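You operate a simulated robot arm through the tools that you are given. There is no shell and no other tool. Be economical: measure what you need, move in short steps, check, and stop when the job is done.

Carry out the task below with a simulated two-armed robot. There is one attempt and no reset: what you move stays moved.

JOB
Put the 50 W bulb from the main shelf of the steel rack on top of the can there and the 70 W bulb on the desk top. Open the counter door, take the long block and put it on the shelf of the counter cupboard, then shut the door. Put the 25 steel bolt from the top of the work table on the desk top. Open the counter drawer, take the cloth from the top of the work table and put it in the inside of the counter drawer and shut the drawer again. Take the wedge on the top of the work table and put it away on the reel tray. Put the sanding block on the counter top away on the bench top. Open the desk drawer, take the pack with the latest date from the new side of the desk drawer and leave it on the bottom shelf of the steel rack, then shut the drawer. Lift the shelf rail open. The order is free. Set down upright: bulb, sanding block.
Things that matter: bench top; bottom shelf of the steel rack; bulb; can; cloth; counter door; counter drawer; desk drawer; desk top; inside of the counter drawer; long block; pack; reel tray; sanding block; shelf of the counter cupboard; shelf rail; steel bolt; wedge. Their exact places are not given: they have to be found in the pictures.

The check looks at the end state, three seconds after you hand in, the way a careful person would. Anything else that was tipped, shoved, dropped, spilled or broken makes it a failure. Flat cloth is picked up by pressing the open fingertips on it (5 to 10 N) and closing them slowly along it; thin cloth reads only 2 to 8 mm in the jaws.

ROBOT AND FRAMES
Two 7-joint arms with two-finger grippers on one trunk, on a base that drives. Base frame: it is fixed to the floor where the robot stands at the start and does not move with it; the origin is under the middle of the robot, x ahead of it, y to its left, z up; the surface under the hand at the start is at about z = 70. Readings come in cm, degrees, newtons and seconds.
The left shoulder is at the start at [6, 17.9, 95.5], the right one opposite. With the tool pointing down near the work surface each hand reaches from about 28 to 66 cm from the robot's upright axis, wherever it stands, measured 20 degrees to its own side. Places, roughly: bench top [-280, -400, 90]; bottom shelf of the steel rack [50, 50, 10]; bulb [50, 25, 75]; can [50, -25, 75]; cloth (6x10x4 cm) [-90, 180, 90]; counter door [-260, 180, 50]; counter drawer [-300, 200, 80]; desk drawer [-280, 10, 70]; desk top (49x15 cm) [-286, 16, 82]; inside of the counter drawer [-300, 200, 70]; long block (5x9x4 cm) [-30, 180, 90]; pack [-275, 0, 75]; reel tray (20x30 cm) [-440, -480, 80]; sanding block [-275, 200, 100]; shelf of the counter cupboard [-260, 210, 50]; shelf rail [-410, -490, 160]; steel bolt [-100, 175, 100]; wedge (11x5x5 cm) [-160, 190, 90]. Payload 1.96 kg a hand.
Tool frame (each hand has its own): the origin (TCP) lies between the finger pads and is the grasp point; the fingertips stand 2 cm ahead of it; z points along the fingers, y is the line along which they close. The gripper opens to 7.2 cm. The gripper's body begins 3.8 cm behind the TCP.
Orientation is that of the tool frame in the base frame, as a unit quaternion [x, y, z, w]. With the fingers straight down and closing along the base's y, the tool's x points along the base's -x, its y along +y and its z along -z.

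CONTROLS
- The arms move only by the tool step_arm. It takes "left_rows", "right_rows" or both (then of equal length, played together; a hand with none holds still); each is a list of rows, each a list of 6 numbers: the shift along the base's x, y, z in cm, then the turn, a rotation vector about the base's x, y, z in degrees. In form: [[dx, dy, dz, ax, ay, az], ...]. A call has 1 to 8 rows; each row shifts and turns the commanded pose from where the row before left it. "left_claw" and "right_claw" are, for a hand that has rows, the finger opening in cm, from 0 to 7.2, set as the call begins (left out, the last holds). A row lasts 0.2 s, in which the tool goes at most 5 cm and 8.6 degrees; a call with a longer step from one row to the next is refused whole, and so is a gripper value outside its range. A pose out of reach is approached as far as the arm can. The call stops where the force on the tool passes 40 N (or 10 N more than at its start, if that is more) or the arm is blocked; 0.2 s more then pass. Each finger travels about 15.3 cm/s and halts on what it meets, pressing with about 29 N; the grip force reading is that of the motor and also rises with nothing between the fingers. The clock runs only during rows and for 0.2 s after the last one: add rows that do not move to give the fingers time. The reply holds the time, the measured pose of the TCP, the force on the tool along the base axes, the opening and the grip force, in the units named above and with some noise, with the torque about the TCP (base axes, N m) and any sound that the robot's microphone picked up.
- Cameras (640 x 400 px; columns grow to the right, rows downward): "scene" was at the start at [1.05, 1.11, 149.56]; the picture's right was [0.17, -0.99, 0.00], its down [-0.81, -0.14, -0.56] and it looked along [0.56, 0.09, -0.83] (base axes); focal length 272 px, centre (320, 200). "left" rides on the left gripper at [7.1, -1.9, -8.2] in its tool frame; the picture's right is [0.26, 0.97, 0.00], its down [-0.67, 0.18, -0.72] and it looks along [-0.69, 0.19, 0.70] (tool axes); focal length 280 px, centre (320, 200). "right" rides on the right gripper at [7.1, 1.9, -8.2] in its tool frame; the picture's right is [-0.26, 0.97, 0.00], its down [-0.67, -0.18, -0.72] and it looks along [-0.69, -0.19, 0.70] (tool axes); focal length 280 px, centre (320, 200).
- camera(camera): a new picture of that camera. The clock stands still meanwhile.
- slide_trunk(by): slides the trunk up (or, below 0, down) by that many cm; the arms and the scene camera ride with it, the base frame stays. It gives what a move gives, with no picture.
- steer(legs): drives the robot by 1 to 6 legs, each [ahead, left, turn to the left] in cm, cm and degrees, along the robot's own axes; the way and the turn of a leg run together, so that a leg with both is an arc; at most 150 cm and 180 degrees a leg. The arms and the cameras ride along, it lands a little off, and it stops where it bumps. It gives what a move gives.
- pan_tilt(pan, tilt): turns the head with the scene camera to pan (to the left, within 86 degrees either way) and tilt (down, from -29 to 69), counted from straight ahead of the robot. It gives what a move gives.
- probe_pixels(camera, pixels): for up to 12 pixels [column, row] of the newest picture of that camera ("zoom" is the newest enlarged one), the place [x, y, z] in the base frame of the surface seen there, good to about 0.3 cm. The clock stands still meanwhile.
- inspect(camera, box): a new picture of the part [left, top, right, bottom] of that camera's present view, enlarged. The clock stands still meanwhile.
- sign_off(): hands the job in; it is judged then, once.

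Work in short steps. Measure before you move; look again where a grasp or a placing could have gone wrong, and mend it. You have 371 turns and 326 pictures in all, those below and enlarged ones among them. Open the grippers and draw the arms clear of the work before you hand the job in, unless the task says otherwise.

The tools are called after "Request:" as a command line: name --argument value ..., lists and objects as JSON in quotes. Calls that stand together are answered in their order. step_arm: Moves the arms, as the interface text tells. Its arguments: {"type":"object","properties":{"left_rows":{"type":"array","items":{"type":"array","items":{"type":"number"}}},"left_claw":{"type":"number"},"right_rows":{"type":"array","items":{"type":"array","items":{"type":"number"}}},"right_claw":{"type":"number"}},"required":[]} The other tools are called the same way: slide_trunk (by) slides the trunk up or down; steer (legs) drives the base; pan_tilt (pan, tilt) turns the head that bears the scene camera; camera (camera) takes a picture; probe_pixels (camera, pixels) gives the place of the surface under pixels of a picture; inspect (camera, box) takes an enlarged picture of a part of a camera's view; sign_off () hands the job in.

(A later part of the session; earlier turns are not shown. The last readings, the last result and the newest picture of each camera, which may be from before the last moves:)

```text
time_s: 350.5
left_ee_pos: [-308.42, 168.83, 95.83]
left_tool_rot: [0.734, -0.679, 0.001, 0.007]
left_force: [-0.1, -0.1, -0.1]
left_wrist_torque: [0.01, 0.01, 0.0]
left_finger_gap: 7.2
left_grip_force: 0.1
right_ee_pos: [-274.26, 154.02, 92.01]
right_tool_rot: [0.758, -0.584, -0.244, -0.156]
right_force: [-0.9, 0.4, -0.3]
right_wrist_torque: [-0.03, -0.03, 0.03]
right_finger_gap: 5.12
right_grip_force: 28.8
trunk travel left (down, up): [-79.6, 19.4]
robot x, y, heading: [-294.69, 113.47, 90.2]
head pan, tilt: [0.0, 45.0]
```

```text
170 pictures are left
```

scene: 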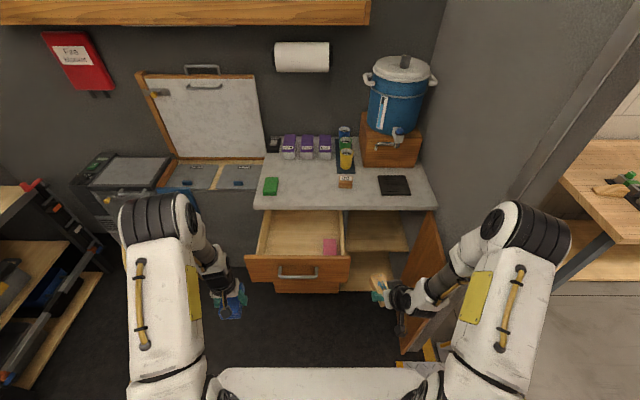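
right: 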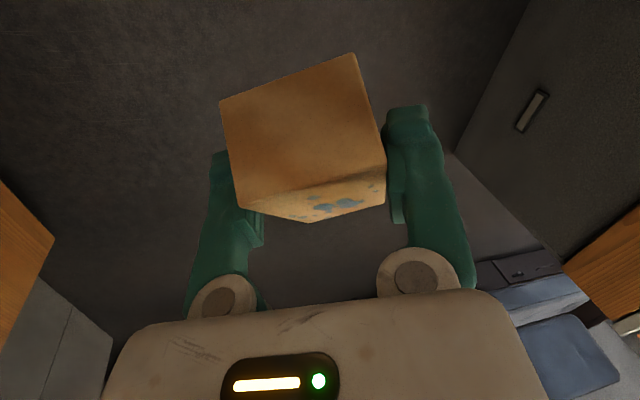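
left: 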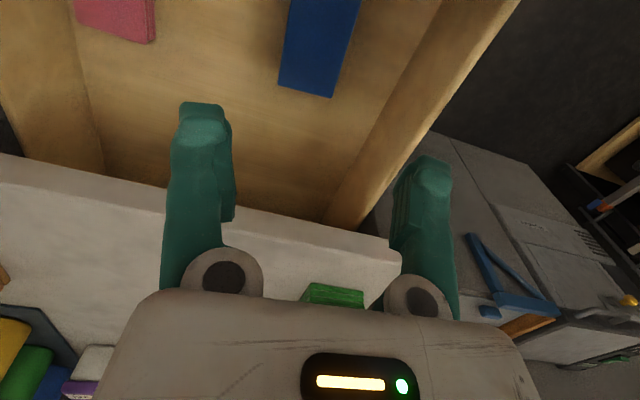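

Cloth is in the drawer. Bring the left hand in front of the drawer handle and push it shut.

Request:
step_arm --left_rows '[[1, -4.5, 0, 0, 0, 0], [1, -4.5, 0, 0, 0, 0], [1, -4.5, 0, 0, 0, 0], [1, -4.5, 0, 0, 0, 0], [1, -4, 0, 0, 0, 0], [0, -1, -4, 0, 0, 0], [0, 0, -5, 0, 0, 0], [0, 0, -4.5, 0, 0, 0]]' --left_claw 0

Request:
inspect --camera "scene" --box '[180, 170, 480, 370]'

```text
time_s: 352.3
left_ee_pos: [-303.55, 146.11, 82.24]
left_tool_rot: [0.734, -0.679, 0.003, 0.007]
left_force: [1.0, 0.3, 0.6]
left_wrist_torque: [-0.01, 0.0, 0.01]
left_finger_gap: 0.0
left_grip_force: 29.0
right_ee_pos: [-274.28, 154.09, 91.88]
right_tool_rot: [0.758, -0.584, -0.243, -0.156]
right_force: [-0.4, -0.1, -1.4]
right_wrist_torque: [0.01, 0.01, 0.02]
right_finger_gap: 5.1
right_grip_force: 29.0
trunk travel left (down, up): [-79.6, 19.4]
robot x, y, heading: [-294.69, 113.67, 90.6]
head pan, tilt: [0.0, 45.0]
```

```text
2.00 times, centred on (330, 270) of scene
```

zoom: 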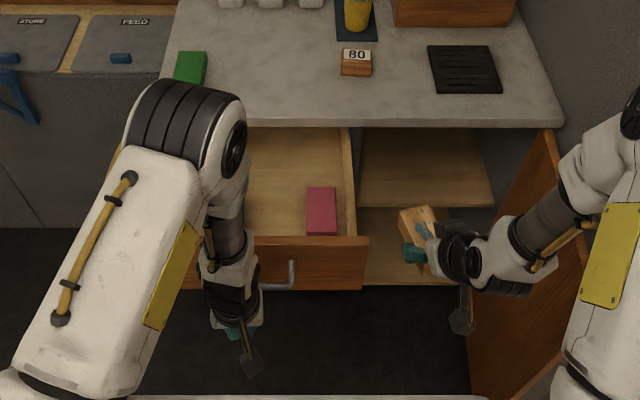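

Push the drawer in.

Request:
step_arm --left_rows '[[0, 4, 0, 0, 0, 0], [0, 3.5, 0, 0, 0, 0], [0, 3.5, 0, 0, 0, 0], [0, 3.5, 0, 0, 0, 0], [0, 3.5, 0, 0, 0, 0], [0, 3, 0, 0, 0, 0]]'

Request:
step_arm --left_rows '[[0, 3, 0, 0, 0, 0], [0, 2, 0, 0, 0, 0], [0, 1.5, 0, 0, 0, 0], [0, 1, 0, 0, 0, 0], [0, 0, 0, 0, 0, 0]]'

Request:
inspect --camera "scene" --box '[180, 150, 480, 350]'

```text
time_s: 353.7
left_ee_pos: [-303.53, 166.85, 82.22]
left_tool_rot: [0.734, -0.679, 0.003, 0.008]
left_force: [0.7, 0.1, 0.0]
left_wrist_torque: [0.02, -0.01, 0.01]
left_finger_gap: 0.0
left_grip_force: 28.6
right_ee_pos: [-274.29, 154.2, 91.93]
right_tool_rot: [0.758, -0.584, -0.244, -0.156]
right_force: [0.1, 0.4, -0.4]
right_wrist_torque: [-0.04, 0.02, -0.01]
right_finger_gap: 5.1
right_grip_force: 29.1
trunk travel left (down, up): [-79.6, 19.4]
robot x, y, heading: [-293.86, 113.47, 90.2]
head pan, tilt: [0.0, 45.0]
```

```text
time_s: 354.9
left_ee_pos: [-303.63, 171.79, 82.27]
left_tool_rot: [0.734, -0.679, 0.003, 0.007]
left_force: [0.3, 0.3, 0.1]
left_wrist_torque: [-0.02, 0.02, 0.04]
left_finger_gap: 0.0
left_grip_force: 29.4
left hand out of reach, approached as far as the arm can: row 3, 4
right_ee_pos: [-274.26, 154.02, 91.91]
right_tool_rot: [0.758, -0.584, -0.243, -0.156]
right_force: [-0.4, -0.1, -0.6]
right_wrist_torque: [-0.02, -0.04, 0.02]
right_finger_gap: 5.08
right_grip_force: 28.8
trunk travel left (down, up): [-79.6, 19.4]
robot x, y, heading: [-293.86, 113.07, 90.2]
head pan, tilt: [0.0, 45.0]
```

```text
2.00 times, centred on (330, 250) of scene
```

zoom: 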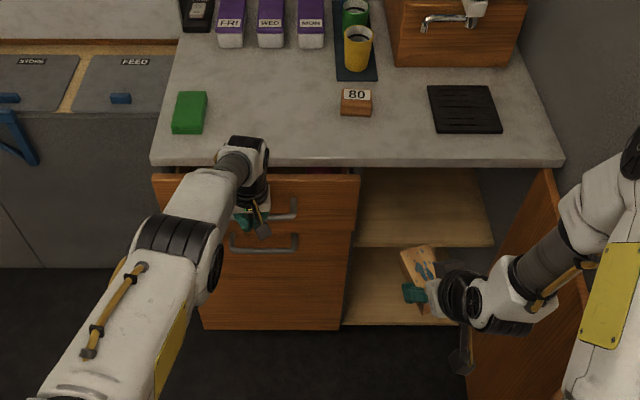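

About 4 cm left; drive ahead 3.5 then a final nudge.

Request:
steer --legs '[[3.3, 0, 0]]'

Request:
steer --legs '[[1.5, 0, 0]]'

Request:
inspect --camera "scene" --box '[180, 150, 480, 350]'

Request:
probe_pixels --camera "zoom" --pixels '[[320, 200], [310, 220], [220, 300], [300, 290], [285, 215]]'

```text
time_s: 355.9
left_ee_pos: [-303.66, 175.24, 82.35]
left_tool_rot: [0.735, -0.678, 0.006, 0.012]
left_force: [0.0, 0.4, -0.2]
left_wrist_torque: [-0.01, 0.0, -0.01]
left_finger_gap: 0.0
left_grip_force: 28.7
right_ee_pos: [-274.31, 157.52, 91.94]
right_tool_rot: [0.758, -0.584, -0.244, -0.155]
right_force: [-0.6, -0.3, -0.8]
right_wrist_torque: [-0.01, 0.03, -0.03]
right_finger_gap: 5.1
right_grip_force: 28.9
trunk travel left (down, up): [-79.6, 19.4]
robot x, y, heading: [-294.38, 116.95, 90.0]
head pan, tilt: [0.0, 45.0]
stopped in leg 1: the force on the tool passed its limit at 68 N (the readings are from after the stop); the commanded pose is now the measured one
```

```text
time_s: 356.8
left_ee_pos: [-303.67, 175.9, 82.7]
left_tool_rot: [0.735, -0.677, 0.011, 0.016]
left_force: [0.4, -11.3, 11.9]
left_wrist_torque: [-0.06, -0.04, -0.12]
left_finger_gap: 0.0
left_grip_force: 29.0
right_ee_pos: [-274.29, 158.5, 92.14]
right_tool_rot: [0.759, -0.583, -0.245, -0.155]
right_force: [0.0, 0.0, -0.1]
right_wrist_torque: [-0.03, -0.02, -0.01]
right_finger_gap: 5.11
right_grip_force: 29.0
trunk travel left (down, up): [-79.6, 19.4]
robot x, y, heading: [-294.35, 118.14, 90.3]
head pan, tilt: [0.0, 45.0]
stopped in leg 1: the force on the tool passed its limit at 67 N (the readings are from after the stop); the commanded pose is now the measured one
```

```text
2.00 times, centred on (330, 250) of scene
```

zoom: 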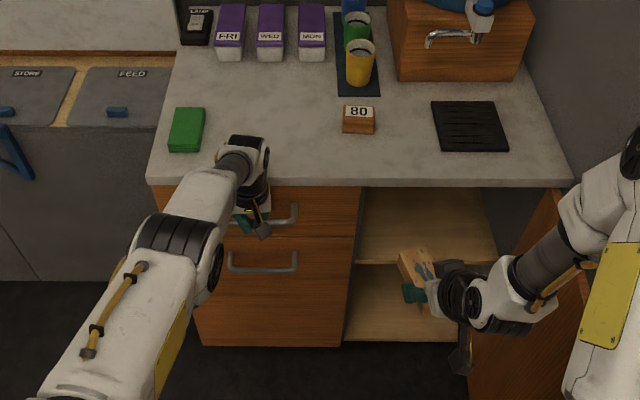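

```text
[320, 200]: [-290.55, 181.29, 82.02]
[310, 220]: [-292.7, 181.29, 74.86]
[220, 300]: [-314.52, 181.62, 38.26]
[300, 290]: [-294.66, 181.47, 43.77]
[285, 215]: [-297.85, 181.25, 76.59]
```

Drawer shut (front at 181.3). Withdraw the left hand, back off, and lower the trunk for placing the block.

Request:
step_arm --left_rows '[[0, -3, 0, 0, 0, 0], [0, -4, 0, 0, 0, 0], [0, -4.5, 0, 0, 0, 0], [-3, -4, 0, 0, 0, 0], [-3, -4, 0, 0, 0, 0], [-3, -4, 0, 0, 0, 0]]'

Request:
steer --legs '[[-12, -8, 0]]'

Request:
slide_trunk --by -26

Request:
pan_tilt --pan -10 --tilt 35

Request:
camera --camera "scene"

```text
time_s: 358.2
left_ee_pos: [-312.56, 152.39, 82.67]
left_tool_rot: [0.734, -0.679, 0.01, 0.016]
left_force: [0.0, -0.4, 0.7]
left_wrist_torque: [0.0, -0.02, 0.02]
left_finger_gap: 0.03
left_grip_force: 28.9
right_ee_pos: [-274.46, 158.75, 92.06]
right_tool_rot: [0.759, -0.583, -0.243, -0.155]
right_force: [0.2, -0.7, -1.2]
right_wrist_torque: [-0.02, -0.01, -0.01]
right_finger_gap: 5.1
right_grip_force: 28.7
trunk travel left (down, up): [-79.6, 19.4]
robot x, y, heading: [-294.16, 118.23, 90.4]
head pan, tilt: [0.0, 45.0]
```

```text
time_s: 359.5
left_ee_pos: [-304.57, 140.56, 82.52]
left_tool_rot: [0.735, -0.677, 0.011, 0.017]
left_force: [0.2, 0.3, 0.5]
left_wrist_torque: [-0.04, -0.01, 0.03]
left_finger_gap: 0.03
left_grip_force: 29.5
right_ee_pos: [-266.33, 146.83, 91.91]
right_tool_rot: [0.759, -0.583, -0.244, -0.155]
right_force: [-1.0, -0.8, -1.1]
right_wrist_torque: [-0.02, -0.03, -0.02]
right_finger_gap: 5.08
right_grip_force: 28.9
trunk travel left (down, up): [-79.6, 19.4]
robot x, y, heading: [-286.44, 106.39, 90.2]
head pan, tilt: [0.0, 45.0]
```

```text
time_s: 362.2
left_ee_pos: [-304.5, 140.52, 56.51]
left_tool_rot: [0.735, -0.678, 0.01, 0.015]
left_force: [0.3, 0.7, 0.5]
left_wrist_torque: [0.01, -0.01, -0.01]
left_finger_gap: 0.0
left_grip_force: 29.4
right_ee_pos: [-266.4, 146.74, 65.98]
right_tool_rot: [0.759, -0.583, -0.245, -0.155]
right_force: [-0.8, -0.1, 0.0]
right_wrist_torque: [0.01, 0.03, 0.02]
right_finger_gap: 5.09
right_grip_force: 28.6
trunk travel left (down, up): [-53.6, 45.4]
robot x, y, heading: [-286.33, 106.02, 90.2]
head pan, tilt: [0.0, 45.0]
```

```text
time_s: 362.9
left_ee_pos: [-304.52, 140.49, 56.73]
left_tool_rot: [0.735, -0.678, 0.011, 0.016]
left_force: [0.5, -0.3, -0.3]
left_wrist_torque: [0.03, 0.01, -0.05]
left_finger_gap: 0.01
left_grip_force: 29.7
right_ee_pos: [-266.35, 146.72, 65.82]
right_tool_rot: [0.759, -0.583, -0.245, -0.155]
right_force: [-0.2, -0.4, -1.1]
right_wrist_torque: [-0.02, 0.01, 0.0]
right_finger_gap: 5.09
right_grip_force: 29.2
trunk travel left (down, up): [-53.6, 45.4]
robot x, y, heading: [-286.35, 105.98, 90.1]
head pan, tilt: [-10.0, 35.0]
```

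```text
166 pictures are left
```

scene: 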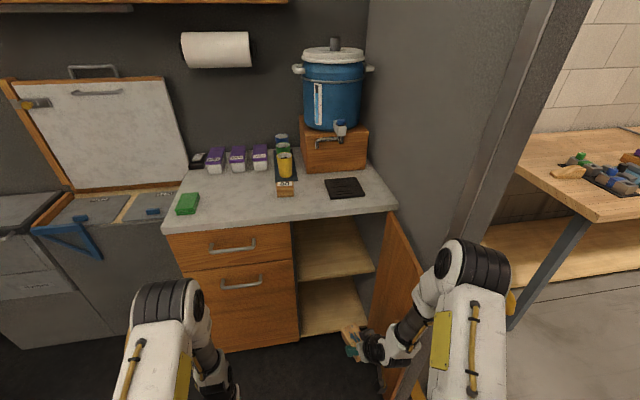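

Probe the shelf's extents.

Request:
probe_pixels --camera "scene" --pixels '[[320, 274], [320, 280], [330, 250], [300, 260], [365, 262], [320, 225], [400, 300], [390, 235], [330, 215]]'

```text
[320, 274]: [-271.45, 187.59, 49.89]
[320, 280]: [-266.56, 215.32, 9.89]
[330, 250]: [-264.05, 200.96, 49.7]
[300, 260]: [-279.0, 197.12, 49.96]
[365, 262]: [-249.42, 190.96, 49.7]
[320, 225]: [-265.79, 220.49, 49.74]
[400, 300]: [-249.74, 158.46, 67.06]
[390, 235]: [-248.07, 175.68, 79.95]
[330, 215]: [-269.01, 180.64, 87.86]
```

Drive ahead 20, then reach in with the right hand above the shelf.

Request:
steer --legs '[[20, 0, 0]]'

Request:
step_arm --right_rows '[[0, 4, 0, 0, 0, 0], [0, 4, -1, 0, 0, 0], [0, 4, -1.5, 0, 0, 0], [0, 4, -1.5, 0, 0, 0], [0, 4, -1.5, 0, 0, 0]]'

Request:
camera --camera "scene"

Request:
camera --camera "right"

```text
time_s: 364.5
left_ee_pos: [-304.69, 160.58, 56.64]
left_tool_rot: [0.735, -0.677, 0.01, 0.016]
left_force: [-1.1, 0.3, 0.0]
left_wrist_torque: [-0.03, -0.03, 0.01]
left_finger_gap: 0.0
left_grip_force: 29.2
right_ee_pos: [-266.57, 166.93, 65.88]
right_tool_rot: [0.759, -0.584, -0.243, -0.155]
right_force: [1.1, 0.0, -0.8]
right_wrist_torque: [-0.04, 0.0, 0.02]
right_finger_gap: 5.08
right_grip_force: 29.4
trunk travel left (down, up): [-53.6, 45.4]
robot x, y, heading: [-286.25, 126.37, 90.5]
head pan, tilt: [-10.0, 35.0]
```

```text
time_s: 365.7
left_ee_pos: [-304.65, 160.64, 56.48]
left_tool_rot: [0.736, -0.677, 0.01, 0.017]
left_force: [-0.4, -0.4, -0.5]
left_wrist_torque: [0.0, -0.01, -0.03]
left_finger_gap: 0.0
left_grip_force: 29.2
right_ee_pos: [-266.61, 187.12, 60.52]
right_tool_rot: [0.759, -0.583, -0.244, -0.155]
right_force: [0.2, -0.2, -1.0]
right_wrist_torque: [-0.03, 0.03, 0.0]
right_finger_gap: 5.07
right_grip_force: 29.3
trunk travel left (down, up): [-53.6, 45.4]
robot x, y, heading: [-286.04, 126.4, 90.3]
head pan, tilt: [-10.0, 35.0]
```

```text
165 pictures are left
```

scene: 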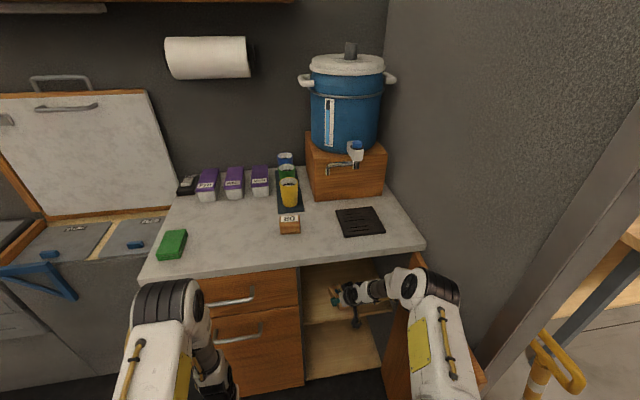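

```text
164 pictures are left
```

right: 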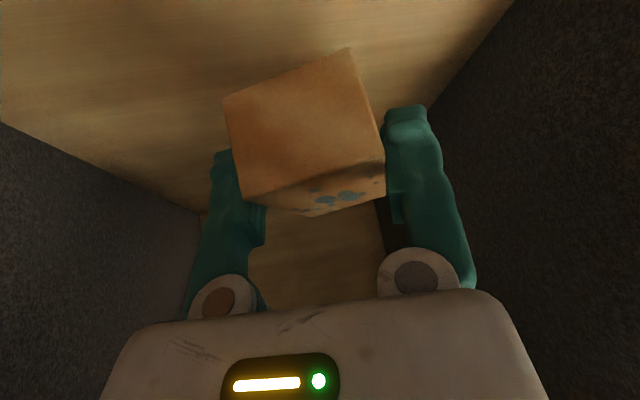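

Inside the cupboard. Go 6.5 further in and lower to near contact (z 53.5).

Request:
step_arm --right_rows '[[0, 3.3, -1, 0, 0, 0], [0, 3.2, -1, 0, 0, 0], [0, 0, -2, 0, 0, 0], [0, 0, -2, 0, 0, 0], [0, 0, -0.7, 0, 0, 0], [0, 0, 0, 0, 0, 0]]'

Request:
step_arm --right_rows '[[0, 0, -0.3, 0, 0, 0], [0, 0, -0.3, 0, 0, 0], [0, 0, 0, 0, 0, 0]]'

```text
time_s: 367.1
left_ee_pos: [-304.54, 160.55, 56.59]
left_tool_rot: [0.736, -0.677, 0.01, 0.015]
left_force: [1.0, -0.5, 0.2]
left_wrist_torque: [-0.03, 0.0, 0.03]
left_finger_gap: 0.0
left_grip_force: 29.1
right_ee_pos: [-266.54, 192.83, 54.48]
right_tool_rot: [0.759, -0.583, -0.245, -0.155]
right_force: [0.6, 0.2, -0.4]
right_wrist_torque: [-0.03, -0.03, -0.04]
right_finger_gap: 5.08
right_grip_force: 29.1
right hand out of reach, approached as far as the arm can: row 4, 5
trunk travel left (down, up): [-53.6, 45.4]
robot x, y, heading: [-286.79, 125.86, 90.6]
head pan, tilt: [-10.0, 35.0]
```

```text
time_s: 367.9
left_ee_pos: [-304.73, 160.57, 56.63]
left_tool_rot: [0.735, -0.678, 0.01, 0.015]
left_force: [-0.3, 0.1, -0.1]
left_wrist_torque: [-0.01, 0.01, 0.03]
left_finger_gap: 0.01
left_grip_force: 29.1
right_ee_pos: [-266.48, 192.7, 54.06]
right_tool_rot: [0.759, -0.584, -0.244, -0.155]
right_force: [0.0, -0.6, -0.1]
right_wrist_torque: [-0.02, -0.03, -0.02]
right_finger_gap: 5.04
right_grip_force: 29.5
trunk travel left (down, up): [-53.6, 45.4]
robot x, y, heading: [-286.23, 126.07, 90.4]
head pan, tilt: [-10.0, 35.0]
```

Lower further until contact.

Request:
step_arm --right_rows '[[0, 0, -0.3, 0, 0, 0], [0, 0, -0.3, 0, 0, 0], [0, 0, -0.3, 0, 0, 0], [0, 0, 0, 0, 0, 0]]'

Request:
camera --camera "right"

```text
time_s: 368.9
left_ee_pos: [-304.74, 160.32, 56.69]
left_tool_rot: [0.736, -0.677, 0.01, 0.016]
left_force: [-0.4, 1.4, 1.0]
left_wrist_torque: [0.01, 0.01, 0.01]
left_finger_gap: 0.0
left_grip_force: 28.4
right_ee_pos: [-266.19, 192.23, 53.57]
right_tool_rot: [0.758, -0.583, -0.245, -0.158]
right_force: [-5.1, 9.3, 23.6]
right_wrist_torque: [0.19, 0.71, -0.22]
right_finger_gap: 5.09
right_grip_force: 29.2
right hand out of reach, approached as far as the arm can: row 1, 2
trunk travel left (down, up): [-53.6, 45.4]
robot x, y, heading: [-286.08, 126.12, 90.5]
head pan, tilt: [-10.0, 35.0]
```

```text
163 pictures are left
```

right: 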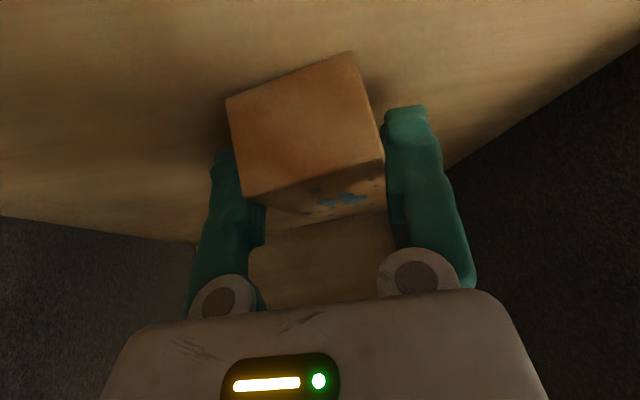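

Contact. Release and withdraw back and up along the tool axis.

Request:
step_arm --right_rows '[[0, 0, 0.3, 0, 0, 0], [0, 0, 0, 0, 0, 0], [0, 0, 0, 0, 0, 0]]' --right_claw 6.6

Request:
step_arm --right_rows '[[0, -1.2, 1.7, 0, 0, 0], [0, -1.8, 2.4, 0, 0, 0], [0, -2.4, 2.4, 0, 0, 0], [0, -4, 1, 0, 0, 0], [0, -4.5, 0.5, 0, 0, 0], [0, -4.8, 0, 0, 0, 0], [0, -4.8, 0, 0, 0, 0]]'

Request:
camera --camera "right"

Request:
camera --camera "scene"

```text
time_s: 369.7
left_ee_pos: [-304.72, 160.54, 56.49]
left_tool_rot: [0.735, -0.677, 0.011, 0.016]
left_force: [-0.5, 0.7, 0.2]
left_wrist_torque: [-0.02, 0.01, -0.02]
left_finger_gap: 0.0
left_grip_force: 29.5
right_ee_pos: [-266.41, 192.4, 53.56]
right_tool_rot: [0.76, -0.582, -0.245, -0.155]
right_force: [0.1, -1.1, 0.2]
right_wrist_torque: [-0.01, 0.01, 0.02]
right_finger_gap: 6.59
right_grip_force: 0.2
trunk travel left (down, up): [-53.6, 45.4]
robot x, y, heading: [-286.33, 126.23, 90.1]
head pan, tilt: [-10.0, 35.0]
```

```text
time_s: 371.3
left_ee_pos: [-304.7, 160.58, 56.52]
left_tool_rot: [0.736, -0.677, 0.011, 0.016]
left_force: [0.2, -0.1, -0.1]
left_wrist_torque: [0.04, 0.0, 0.0]
left_finger_gap: 0.0
left_grip_force: 29.0
right_ee_pos: [-266.31, 168.8, 61.67]
right_tool_rot: [0.759, -0.583, -0.245, -0.156]
right_force: [0.8, -0.4, -1.2]
right_wrist_torque: [0.01, 0.0, 0.01]
right_finger_gap: 6.62
right_grip_force: 0.1
trunk travel left (down, up): [-53.6, 45.4]
robot x, y, heading: [-286.32, 126.32, 90.2]
head pan, tilt: [-10.0, 35.0]
```

```text
162 pictures are left
```

right: 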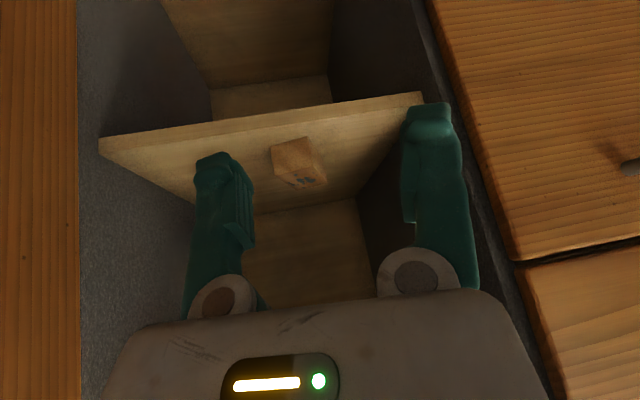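

```text
161 pictures are left
```

scene: 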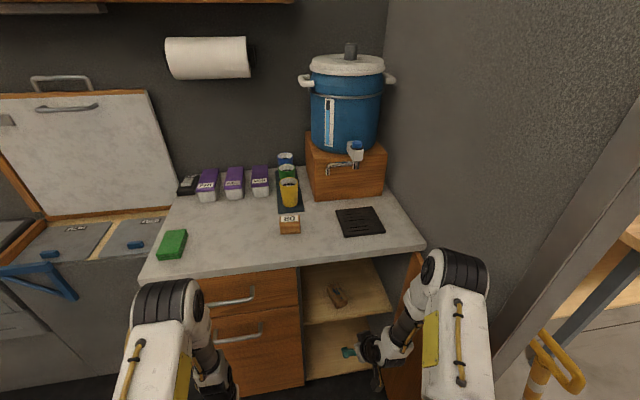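

Block sits on the shelf. Next close the door: back off, raise trunk, and return the right hand to tool-down.

Request:
steer --legs '[[-20, 0, 0]]'

Request:
slide_trunk --by 24

Request:
step_arm --right_rows '[[0, 0, 2, -6.6, -1.6, 0], [0, 0, 2, -6.6, -1.6, 0], [0, 0, 2, -6.6, -1.6, 0], [0, 0, 2, -6.6, -1.6, 0], [0, 0, 1, -6.6, -1.6, 0], [0, 0, 0, 0, 0, -6.5], [0, 0, 0, 0, 0, -6.5], [0, 0, 0, 0, 0, 0]]'

Request:
pan_tilt --pan -20 --tilt 45

Request:
camera --camera "scene"

```text
time_s: 372.9
left_ee_pos: [-304.42, 140.06, 56.67]
left_tool_rot: [0.735, -0.677, 0.01, 0.016]
left_force: [0.2, -0.2, 0.9]
left_wrist_torque: [-0.02, 0.02, -0.01]
left_finger_gap: 0.01
left_grip_force: 29.3
right_ee_pos: [-266.15, 148.37, 61.73]
right_tool_rot: [0.759, -0.583, -0.244, -0.155]
right_force: [0.1, 0.1, -0.7]
right_wrist_torque: [-0.02, 0.0, 0.01]
right_finger_gap: 6.59
right_grip_force: 0.1
trunk travel left (down, up): [-53.6, 45.4]
robot x, y, heading: [-286.57, 105.88, 90.6]
head pan, tilt: [-10.0, 35.0]
```

```text
time_s: 375.4
left_ee_pos: [-304.51, 140.17, 80.49]
left_tool_rot: [0.735, -0.677, 0.01, 0.017]
left_force: [-0.5, 0.0, 1.4]
left_wrist_torque: [0.02, -0.02, 0.0]
left_finger_gap: 0.03
left_grip_force: 28.9
right_ee_pos: [-266.22, 148.49, 85.66]
right_tool_rot: [0.759, -0.583, -0.244, -0.155]
right_force: [-0.6, 0.9, -0.7]
right_wrist_torque: [0.01, 0.0, 0.03]
right_finger_gap: 6.6
right_grip_force: 0.0
trunk travel left (down, up): [-77.6, 21.4]
robot x, y, heading: [-286.31, 105.77, 90.4]
head pan, tilt: [-10.0, 35.0]
```

```text
time_s: 377.2
left_ee_pos: [-304.5, 140.17, 80.59]
left_tool_rot: [0.735, -0.677, 0.01, 0.016]
left_force: [-0.5, 0.6, 0.5]
left_wrist_torque: [0.0, 0.0, -0.01]
left_finger_gap: 0.0
left_grip_force: 29.2
right_ee_pos: [-266.12, 148.5, 94.79]
right_tool_rot: [0.712, -0.702, -0.018, 0.025]
right_force: [0.2, 0.1, -1.1]
right_wrist_torque: [0.0, -0.03, 0.0]
right_finger_gap: 6.58
right_grip_force: 0.1
trunk travel left (down, up): [-77.6, 21.4]
robot x, y, heading: [-286.9, 105.96, 90.6]
head pan, tilt: [-10.0, 35.0]
```

```text
time_s: 377.9
left_ee_pos: [-304.61, 140.25, 80.52]
left_tool_rot: [0.735, -0.677, 0.011, 0.016]
left_force: [0.6, 0.0, -0.3]
left_wrist_torque: [-0.01, -0.01, 0.01]
left_finger_gap: 0.03
left_grip_force: 29.1
right_ee_pos: [-266.06, 148.43, 94.59]
right_tool_rot: [0.712, -0.701, -0.018, 0.025]
right_force: [-0.3, -0.7, -0.5]
right_wrist_torque: [0.01, -0.01, 0.01]
right_finger_gap: 6.59
right_grip_force: 0.1
trunk travel left (down, up): [-77.6, 21.4]
robot x, y, heading: [-286.36, 105.65, 90.2]
head pan, tilt: [-20.0, 45.0]
```

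```text
160 pictures are left
```

scene: 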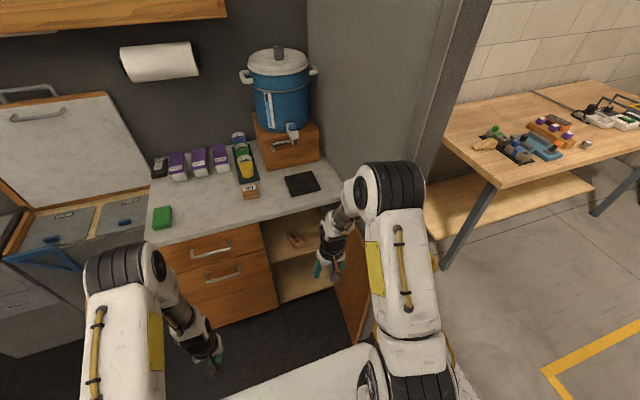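

Move the right hand above the door's top edge near its free end and look.

Request:
step_arm --right_rows '[[4, 1.1, 0, 0, 0, 0], [4, 1.1, 0, 0, 0, 0], [4, 1.1, 0, 0, 0, 0], [3.4, 1.1, 0, 0, 0, 0], [0, 0, 0, 0, 0, 0]]'

Request:
camera --camera "right"

```text
time_s: 379.1
left_ee_pos: [-304.59, 140.15, 80.58]
left_tool_rot: [0.735, -0.678, 0.01, 0.016]
left_force: [1.2, -0.1, -0.6]
left_wrist_torque: [0.01, -0.04, 0.0]
left_finger_gap: 0.0
left_grip_force: 28.8
right_ee_pos: [-250.67, 152.94, 94.89]
right_tool_rot: [0.713, -0.701, -0.021, 0.024]
right_force: [-0.6, 0.2, -0.1]
right_wrist_torque: [-0.02, 0.0, -0.02]
right_finger_gap: 6.59
right_grip_force: 0.0
trunk travel left (down, up): [-77.6, 21.4]
robot x, y, heading: [-286.35, 105.8, 90.5]
head pan, tilt: [-20.0, 45.0]
```

```text
159 pictures are left
```

right: 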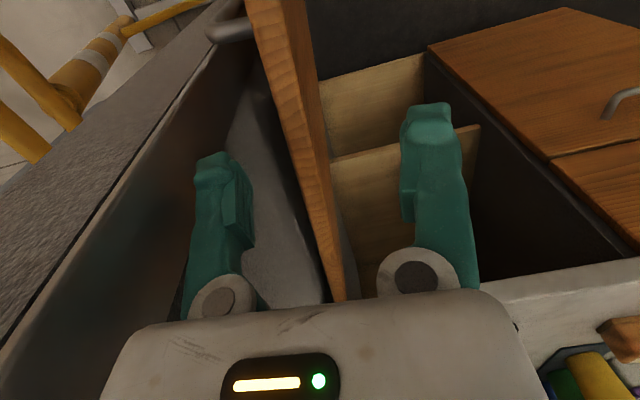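

Request:
probe_pixels --camera "right" --pixels '[[275, 30], [300, 130], [335, 270], [225, 25], [150, 150], [305, 60], [320, 190]]'

```text
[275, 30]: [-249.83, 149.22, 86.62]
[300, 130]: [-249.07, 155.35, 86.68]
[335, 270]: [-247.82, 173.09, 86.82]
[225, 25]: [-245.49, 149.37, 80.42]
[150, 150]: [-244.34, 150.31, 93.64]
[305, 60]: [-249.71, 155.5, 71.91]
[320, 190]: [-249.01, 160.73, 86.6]
```

Door top centre x≈−249.4; wall at −244.3. Straddle it: untilt −3.6° about y, x −250.0, opening 4.4, down to z 85.5.

Request:
step_arm --right_rows '[[0.5, -0.4, 0, 0, -3.6, 0], [0, 0, -3, 0, 0, 0], [0, 0, -3, 0, 0, 0], [0, 0, -2, 0, 0, 0], [0, 0, 0, 0, 0, 0]]' --right_claw 4.4

Request:
camera --camera "right"

```text
time_s: 380.4
left_ee_pos: [-304.4, 140.17, 80.58]
left_tool_rot: [0.735, -0.678, 0.011, 0.016]
left_force: [-1.0, -0.8, 0.3]
left_wrist_torque: [0.0, 0.01, 0.0]
left_finger_gap: 0.0
left_grip_force: 29.2
right_ee_pos: [-250.36, 152.53, 86.57]
right_tool_rot: [0.712, -0.702, 0.004, 0.002]
right_force: [0.2, 0.1, -0.6]
right_wrist_torque: [-0.05, -0.02, -0.02]
right_finger_gap: 4.4
right_grip_force: 0.1
trunk travel left (down, up): [-77.6, 21.4]
robot x, y, heading: [-286.56, 106.09, 90.2]
head pan, tilt: [-20.0, 45.0]
```

```text
158 pictures are left
```

right: 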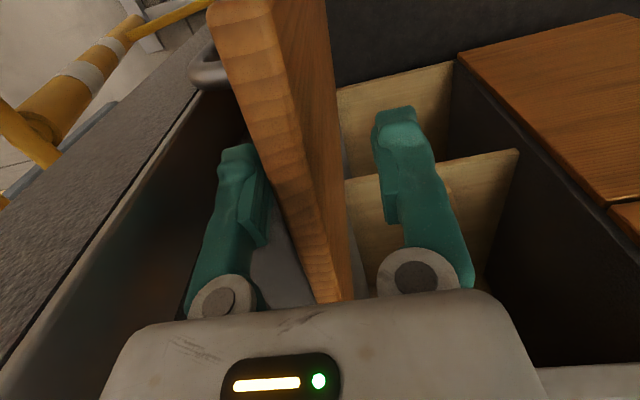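

Door is between the fingers. Grip and swing it along the arc.

Request:
step_arm --right_rows '[[0, 0, 0, 0, 0, 0], [0, 0, 0, 0, 0, 0], [0, 0, 0, 0, 0, 0]]' --right_claw 1

Request:
step_arm --right_rows '[[-2.57, 0.11, 0, 0, 0, -5], [-2.55, 0.34, 0, 0, 0, -5], [-2.51, 0.56, 0, 0, 0, -5], [-2.45, 0.77, 0, 0, 0, -5]]'

Request:
camera --camera "right"

```text
time_s: 381.1
left_ee_pos: [-304.55, 140.32, 80.66]
left_tool_rot: [0.735, -0.677, 0.01, 0.016]
left_force: [0.4, 0.6, 0.2]
left_wrist_torque: [-0.01, 0.0, -0.01]
left_finger_gap: 0.0
left_grip_force: 28.7
right_ee_pos: [-250.31, 152.61, 86.49]
right_tool_rot: [0.712, -0.702, 0.003, 0.004]
right_force: [0.8, -0.7, -4.0]
right_wrist_torque: [0.07, -0.06, -0.59]
right_finger_gap: 1.86
right_grip_force: 40.0
trunk travel left (down, up): [-77.6, 21.4]
robot x, y, heading: [-286.2, 105.39, 90.3]
head pan, tilt: [-20.0, 45.0]
```

```text
time_s: 382.0
left_ee_pos: [-304.34, 140.4, 80.56]
left_tool_rot: [0.736, -0.677, 0.011, 0.018]
left_force: [1.0, 0.1, 0.9]
left_wrist_torque: [0.0, 0.0, 0.0]
left_finger_gap: 0.0
left_grip_force: 28.8
right_ee_pos: [-257.1, 154.13, 86.63]
right_tool_rot: [-0.621, 0.784, 0.0, 0.004]
right_force: [5.0, 11.1, -20.7]
right_wrist_torque: [0.83, -0.43, -0.5]
right_finger_gap: 1.85
right_grip_force: 40.2
trunk travel left (down, up): [-77.6, 21.4]
robot x, y, heading: [-285.9, 105.92, 90.4]
head pan, tilt: [-20.0, 45.0]
stopped in row 4 (right hand): the force on the tool passed its limit at 43 N (the readings are from after the stop); the commanded pose is now the measured one
```

```text
157 pictures are left
```

right: 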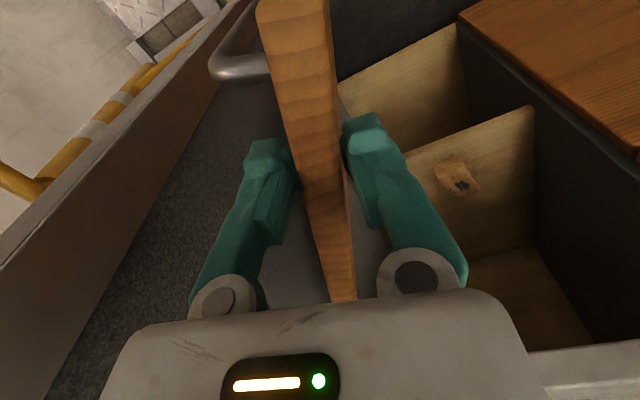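

It moves; relieve the grip (loose straddle, opening 3) and drag on with the outer finger.

Request:
step_arm --right_rows '[[0, 0, 0, 0, 0, 0], [0, 0, 0, 0, 0, 0]]' --right_claw 3

Request:
step_arm --right_rows '[[-2.4, 0.6, 0, 0, 0, -5], [-2.38, 0.99, 0, 0, 0, -5], [-2.28, 1.19, 0, 0, 0, -5], [-2.17, 1.38, 0, 0, 0, -5], [-2.04, 1.57, 0, 0, 0, -5], [-1.9, 1.74, 0, 0, 0, -5]]'

Request:
camera --camera "right"

Request:
camera --camera "scene"

```text
time_s: 382.6
left_ee_pos: [-304.52, 140.34, 80.61]
left_tool_rot: [0.736, -0.677, 0.01, 0.018]
left_force: [-0.9, 0.3, -0.1]
left_wrist_torque: [0.01, 0.01, -0.02]
left_finger_gap: 0.01
left_grip_force: 29.6
right_ee_pos: [-257.21, 153.78, 86.89]
right_tool_rot: [-0.621, 0.784, 0.001, 0.002]
right_force: [-0.3, 0.5, 0.7]
right_wrist_torque: [0.01, 0.01, -0.01]
right_finger_gap: 3.0
right_grip_force: 0.0
trunk travel left (down, up): [-77.6, 21.4]
robot x, y, heading: [-286.12, 106.02, 90.3]
head pan, tilt: [-20.0, 45.0]
```

```text
time_s: 384.0
left_ee_pos: [-304.51, 140.32, 80.61]
left_tool_rot: [0.735, -0.677, 0.012, 0.017]
left_force: [-1.3, 0.3, 0.3]
left_wrist_torque: [0.0, 0.01, 0.0]
left_finger_gap: 0.01
left_grip_force: 29.3
right_ee_pos: [-270.67, 161.32, 86.89]
right_tool_rot: [-0.396, 0.918, 0.0, 0.004]
right_force: [-0.2, -0.4, -0.1]
right_wrist_torque: [-0.02, 0.0, 0.04]
right_finger_gap: 2.99
right_grip_force: 0.0
trunk travel left (down, up): [-77.6, 21.4]
robot x, y, heading: [-286.32, 105.87, 90.4]
head pan, tilt: [-20.0, 45.0]
```

```text
156 pictures are left
```

right: 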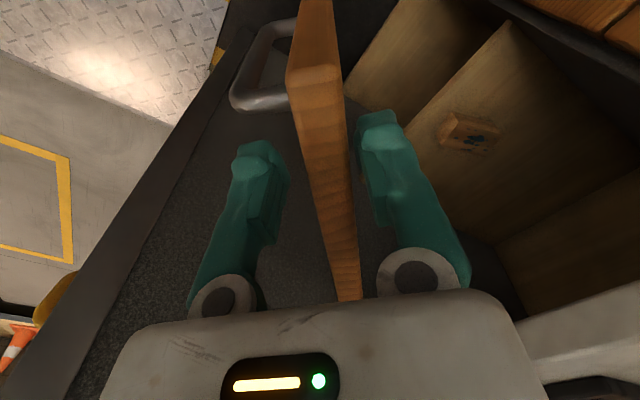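

```text
155 pictures are left
```

scene: 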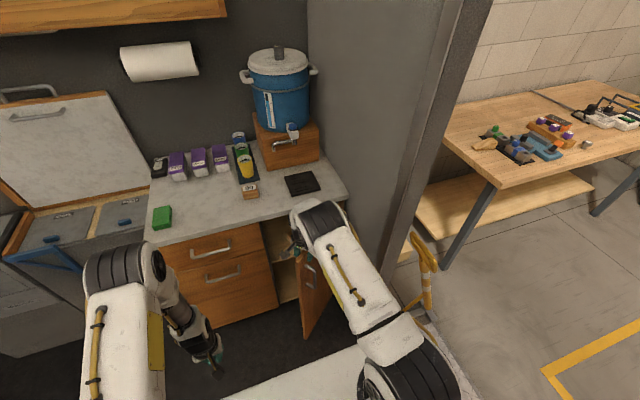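

Door ~45°. Lift out, retreat, turn the hand to neutral and tilt 35° for pushing from outside.

Request:
step_arm --right_rows '[[0, 0, 4, 0, 0, 0], [0, 0, 4.5, 0, 0, 0], [2, -4, 0, 0, 0, 8], [2, -4, 0, 0, 0, 8], [1, -4, 0, 0, 0, 8], [0, -2, 0, 0, 0, 8], [0, 0, 0, 0, 0, 8], [0, 0, 0, 7, 0, 0]]' --right_claw 3.4

Request:
step_arm --right_rows '[[0, 0, -2, 7, 0, 0], [0, 0, -3, 7, 0, 0], [0, 0, -3, 7, 0, 0], [0, 0, -3, 7, 0, 0], [0, 0, -4, 0, 0, 0], [0, 0, -3, 0, 0, 0]]' --right_claw 0

Request:
camera --camera "scene"

```text
time_s: 385.8
left_ee_pos: [-304.55, 140.18, 80.7]
left_tool_rot: [0.736, -0.677, 0.011, 0.016]
left_force: [0.3, -0.2, -0.1]
left_wrist_torque: [-0.02, 0.02, 0.0]
left_finger_gap: 0.0
left_grip_force: 28.6
right_ee_pos: [-265.56, 147.24, 95.3]
right_tool_rot: [-0.686, 0.724, 0.046, 0.046]
right_force: [0.1, 0.4, -0.2]
right_wrist_torque: [0.0, -0.04, 0.01]
right_finger_gap: 3.41
right_grip_force: 0.1
trunk travel left (down, up): [-77.6, 21.4]
robot x, y, heading: [-286.22, 106.0, 90.4]
head pan, tilt: [-20.0, 45.0]
```

```text
time_s: 387.2
left_ee_pos: [-304.55, 140.21, 80.66]
left_tool_rot: [0.735, -0.677, 0.011, 0.016]
left_force: [0.2, -1.3, -0.3]
left_wrist_torque: [0.02, -0.01, -0.01]
left_finger_gap: 0.01
left_grip_force: 29.4
right_ee_pos: [-265.45, 147.28, 77.26]
right_tool_rot: [-0.654, 0.692, 0.22, 0.209]
right_force: [0.5, -0.2, -0.9]
right_wrist_torque: [0.02, -0.02, 0.0]
right_finger_gap: 0.01
right_grip_force: 29.2
trunk travel left (down, up): [-77.6, 21.4]
robot x, y, heading: [-286.24, 105.81, 90.3]
head pan, tilt: [-20.0, 45.0]
```

```text
154 pictures are left
```

scene: 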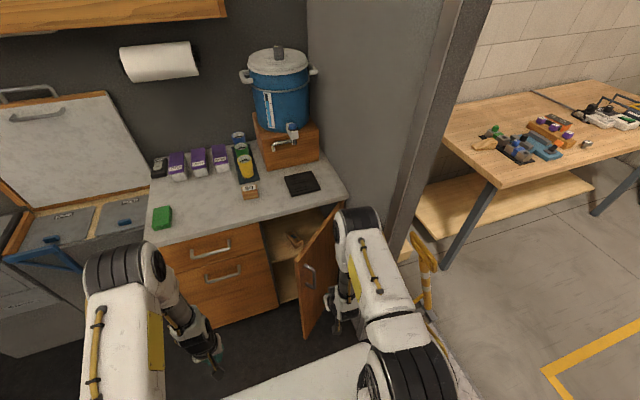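

Push the door shut from outside.

Request:
step_arm --right_rows '[[-0.3, 4, 0, 0, 0, 0], [-0.3, 4, 0, 0, 0, 0], [-0.5, 4, 0, 0, 0, 0], [-0.7, 3, 0, 0, 0, 0], [-0.7, 3, 0, 0, 0, 0], [-0.7, 3, 0, 0, 0, 0], [-0.7, 3, 0, 0, 0, 0]]'

Request:
step_arm --right_rows '[[-0.5, 2, 0, 0, 0, 0], [0, 2, 0, 0, 0, 0], [0, 1.5, 0, 0, 0, 0], [0, 1, 0, 0, 0, 0], [0, 1, 0, 0, 0, 0], [0, 0, 0, 0, 0, 0]]'

Request:
camera --camera "scene"

```text
time_s: 388.8
left_ee_pos: [-304.55, 140.25, 80.54]
left_tool_rot: [0.735, -0.678, 0.011, 0.016]
left_force: [-0.1, -0.1, -0.1]
left_wrist_torque: [-0.04, 0.02, -0.01]
left_finger_gap: 0.0
left_grip_force: 28.7
right_ee_pos: [-269.43, 171.45, 77.3]
right_tool_rot: [-0.654, 0.694, 0.218, 0.209]
right_force: [-0.1, -0.2, 1.2]
right_wrist_torque: [0.0, 0.0, -0.01]
right_finger_gap: 0.0
right_grip_force: 29.0
trunk travel left (down, up): [-77.6, 21.4]
robot x, y, heading: [-286.46, 105.61, 90.4]
head pan, tilt: [-20.0, 45.0]
```

```text
time_s: 390.2
left_ee_pos: [-304.47, 140.2, 80.63]
left_tool_rot: [0.736, -0.677, 0.011, 0.015]
left_force: [0.8, 0.2, -0.4]
left_wrist_torque: [-0.01, 0.0, 0.02]
left_finger_gap: 0.0
left_grip_force: 29.1
right_ee_pos: [-270.37, 174.16, 78.94]
right_tool_rot: [-0.654, 0.692, 0.22, 0.209]
right_force: [0.9, 0.1, -0.6]
right_wrist_torque: [-0.01, -0.01, 0.02]
right_finger_gap: 0.01
right_grip_force: 28.8
right hand out of reach, approached as far as the arm can: row 2, 3, 4, 5
trunk travel left (down, up): [-77.6, 21.4]
robot x, y, heading: [-286.5, 105.49, 90.2]
head pan, tilt: [-20.0, 45.0]
```

```text
153 pictures are left
```

scene: 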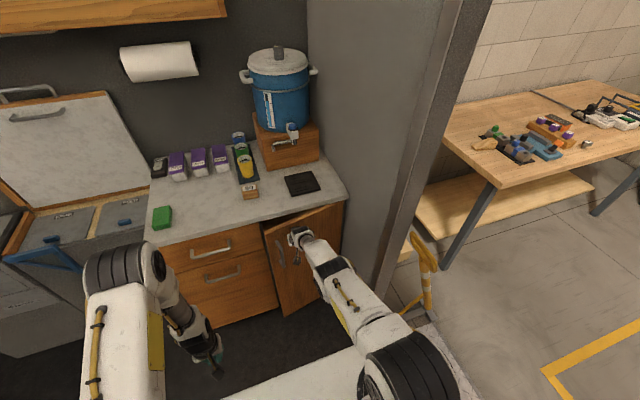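

Finish by driving ahead ~6 cm.

Request:
steer --legs '[[5, 0, 0]]'

Request:
steer --legs '[[2, 0, 0]]'

Request:
inspect --camera "scene" --box '[140, 170, 400, 350]'

Request:
probe_pixels --camera "zoom" --pixels '[[390, 280], [460, 200], [340, 300], [240, 300], [500, 170], [330, 180]]'

```text
time_s: 391.1
left_ee_pos: [-304.57, 145.43, 80.49]
left_tool_rot: [0.735, -0.677, 0.011, 0.016]
left_force: [-0.2, -0.5, -0.6]
left_wrist_torque: [0.0, 0.01, -0.02]
left_finger_gap: 0.01
left_grip_force: 29.2
right_ee_pos: [-270.44, 179.18, 78.82]
right_tool_rot: [-0.654, 0.693, 0.22, 0.211]
right_force: [0.1, 0.3, -0.5]
right_wrist_torque: [0.01, 0.01, 0.02]
right_finger_gap: 0.01
right_grip_force: 29.8
trunk travel left (down, up): [-77.6, 21.4]
robot x, y, heading: [-286.33, 111.49, 90.5]
head pan, tilt: [-20.0, 45.0]
```

```text
time_s: 391.9
left_ee_pos: [-304.47, 146.36, 80.81]
left_tool_rot: [0.735, -0.678, 0.011, 0.014]
left_force: [-0.2, 0.1, -0.6]
left_wrist_torque: [0.01, 0.01, 0.01]
left_finger_gap: 0.0
left_grip_force: 28.7
right_ee_pos: [-270.42, 179.6, 78.52]
right_tool_rot: [-0.655, 0.695, 0.213, 0.205]
right_force: [-0.3, -18.9, 10.4]
right_wrist_torque: [0.07, 0.08, 0.12]
right_finger_gap: 0.0
right_grip_force: 28.9
trunk travel left (down, up): [-77.6, 21.4]
robot x, y, heading: [-286.41, 112.23, 90.5]
head pan, tilt: [-20.0, 45.0]
stopped in leg 1: the force on the tool passed its limit at 53 N (the readings are from after the stop); the commanded pose is now the measured one
```

```text
2.22 times, centred on (270, 260) of scene
```

zoom: 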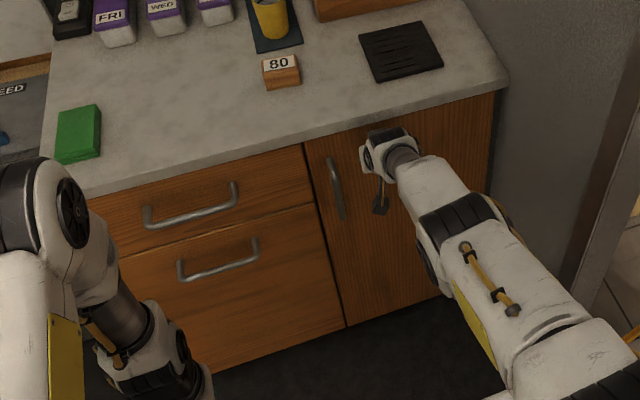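

```text
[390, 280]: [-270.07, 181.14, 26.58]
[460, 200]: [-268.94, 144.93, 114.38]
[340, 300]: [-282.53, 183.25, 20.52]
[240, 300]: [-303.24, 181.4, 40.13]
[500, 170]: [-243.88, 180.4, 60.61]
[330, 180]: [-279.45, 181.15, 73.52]
```

Door is shut. Next the sanding block "80" at (280,70) zoom. Retract the right hand, back off a bit, and measure it.

Request:
step_arm --right_rows '[[0, -4, 0, 0, 0, 0], [0, -4, 1, 0, 0, 0], [0, -4, 2, 0, 0, 0], [-2, -4, 2, -7, 0, 0], [-2, -2, 4, -7, 0, 0], [0, 0, 4, -7, 0, 0], [0, 0, 4, -7, 0, 0], [0, 0, 3, -7, 0, 0]]' --right_claw 6.8

Request:
pan_tilt --pan 0 --tilt 45

Request:
inspect --camera "scene" --box '[280, 150, 400, 230]'

```text
time_s: 393.7
left_ee_pos: [-304.42, 146.49, 80.57]
left_tool_rot: [0.735, -0.678, 0.01, 0.017]
left_force: [0.1, -0.8, 0.2]
left_wrist_torque: [-0.01, 0.04, 0.02]
left_finger_gap: 0.0
left_grip_force: 28.7
right_ee_pos: [-274.39, 161.85, 98.32]
right_tool_rot: [-0.686, 0.727, -0.004, -0.002]
right_force: [0.3, -0.4, 0.7]
right_wrist_torque: [-0.01, -0.03, -0.02]
right_finger_gap: 6.77
right_grip_force: 0.0
trunk travel left (down, up): [-77.6, 21.4]
robot x, y, heading: [-286.54, 112.19, 90.4]
head pan, tilt: [-20.0, 45.0]
```

```text
time_s: 394.6
left_ee_pos: [-304.48, 146.52, 80.6]
left_tool_rot: [0.735, -0.678, 0.011, 0.016]
left_force: [-0.1, 0.7, 1.4]
left_wrist_torque: [0.0, 0.01, -0.03]
left_finger_gap: 0.0
left_grip_force: 29.2
right_ee_pos: [-274.33, 161.84, 98.25]
right_tool_rot: [-0.687, 0.727, -0.006, -0.001]
right_force: [-0.3, -0.3, 0.4]
right_wrist_torque: [-0.03, 0.01, -0.04]
right_finger_gap: 6.8
right_grip_force: 0.1
trunk travel left (down, up): [-77.6, 21.4]
robot x, y, heading: [-286.15, 112.28, 90.5]
head pan, tilt: [0.0, 45.0]
```

```text
5.00 times, centred on (340, 190) of scene
```

zoom: 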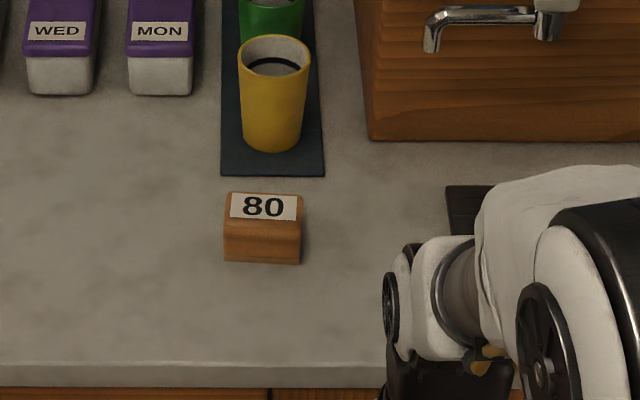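

Request:
probe_pixels --camera "zoom" --pixels '[[262, 208], [230, 208], [298, 208], [262, 195], [262, 222], [262, 250], [262, 275], [262, 160], [270, 60], [228, 250], [298, 255]]'

```text
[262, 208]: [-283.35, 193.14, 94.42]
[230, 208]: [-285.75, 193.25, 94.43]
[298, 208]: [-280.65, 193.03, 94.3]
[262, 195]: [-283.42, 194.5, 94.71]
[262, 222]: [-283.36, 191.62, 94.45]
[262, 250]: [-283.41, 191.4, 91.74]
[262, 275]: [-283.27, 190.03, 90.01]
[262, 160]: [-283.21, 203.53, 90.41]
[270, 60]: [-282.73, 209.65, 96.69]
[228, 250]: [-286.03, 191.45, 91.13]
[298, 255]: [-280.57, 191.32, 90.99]
```

Sanding block: x −286.1…−280.5, y 191.4–195.2, z 90–94.5. Pull left hand in, raise trunk 6, drive ahead 19.

Request:
step_arm --left_rows '[[-2, -3, 3, 0, 0, 0], [-2, -3, 3, 0, 0, 0], [-2, -2, 3, 0, 0, 0]]'

Request:
slide_trunk --by 6

Request:
steer --legs '[[19, 0, 0]]'

Request:
step_arm --right_rows '[[-3, 3, 0, 0, 0, 0], [-3, 3, 0, 0, 0, 0], [-3, 3, 0, 0, 0, 0], [0, 3, -1, 0, 0, 0], [0, 0, 0, 0, 0, 0]]' --right_claw 7.2

Request:
camera --camera "right"

```text
time_s: 395.4
left_ee_pos: [-310.49, 138.62, 89.68]
left_tool_rot: [0.735, -0.678, 0.01, 0.016]
left_force: [-0.1, -0.1, 0.2]
left_wrist_torque: [-0.01, -0.01, 0.0]
left_finger_gap: 0.0
left_grip_force: 28.7
right_ee_pos: [-274.29, 161.87, 98.4]
right_tool_rot: [-0.686, 0.727, -0.005, -0.001]
right_force: [0.1, -0.4, 0.9]
right_wrist_torque: [0.02, -0.04, -0.02]
right_finger_gap: 6.8
right_grip_force: 0.2
trunk travel left (down, up): [-77.6, 21.4]
robot x, y, heading: [-286.3, 112.66, 90.2]
head pan, tilt: [0.0, 45.0]
```

```text
time_s: 396.4
left_ee_pos: [-310.56, 138.66, 95.62]
left_tool_rot: [0.735, -0.678, 0.01, 0.015]
left_force: [-0.7, 0.2, -0.2]
left_wrist_torque: [-0.01, 0.04, 0.0]
left_finger_gap: 0.0
left_grip_force: 29.1
right_ee_pos: [-274.39, 161.72, 104.28]
right_tool_rot: [-0.687, 0.727, -0.005, -0.001]
right_force: [0.1, 0.1, -0.6]
right_wrist_torque: [-0.02, -0.01, -0.02]
right_finger_gap: 6.81
right_grip_force: 0.0
trunk travel left (down, up): [-83.6, 15.4]
robot x, y, heading: [-286.3, 112.2, 90.5]
head pan, tilt: [0.0, 45.0]
```

```text
time_s: 397.9
left_ee_pos: [-310.62, 157.39, 95.62]
left_tool_rot: [0.735, -0.678, 0.01, 0.015]
left_force: [-0.9, 0.0, 0.4]
left_wrist_torque: [0.02, -0.02, -0.01]
left_finger_gap: 0.0
left_grip_force: 29.9
right_ee_pos: [-274.52, 180.61, 104.32]
right_tool_rot: [-0.687, 0.727, -0.005, -0.001]
right_force: [-0.4, -0.9, 0.0]
right_wrist_torque: [0.01, 0.02, -0.03]
right_finger_gap: 6.8
right_grip_force: 0.1
trunk travel left (down, up): [-83.6, 15.4]
robot x, y, heading: [-286.53, 131.16, 90.5]
head pan, tilt: [0.0, 45.0]
```

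```text
time_s: 399.1
left_ee_pos: [-310.64, 157.41, 95.51]
left_tool_rot: [0.734, -0.679, 0.011, 0.016]
left_force: [1.6, -0.4, 0.1]
left_wrist_torque: [0.0, 0.04, 0.02]
left_finger_gap: 0.0
left_grip_force: 29.3
right_ee_pos: [-281.97, 188.35, 104.32]
right_tool_rot: [-0.687, 0.726, -0.005, -0.002]
right_force: [1.1, -0.7, 0.3]
right_wrist_torque: [0.02, 0.0, -0.03]
right_finger_gap: 7.22
right_grip_force: 0.1
right hand out of reach, approached as far as the arm can: row 3, 4
trunk travel left (down, up): [-83.6, 15.4]
robot x, y, heading: [-286.47, 131.13, 90.5]
head pan, tilt: [0.0, 45.0]
```

```text
150 pictures are left
```

right: 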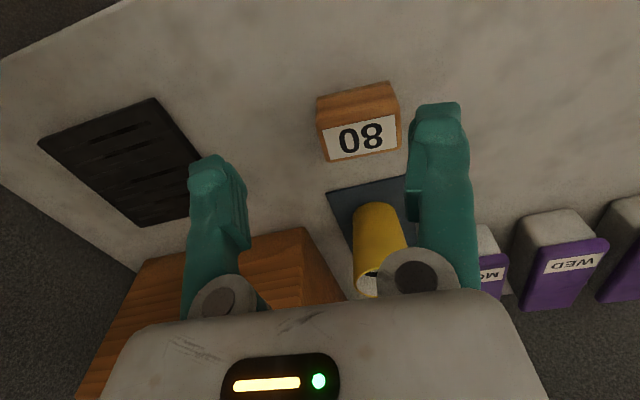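

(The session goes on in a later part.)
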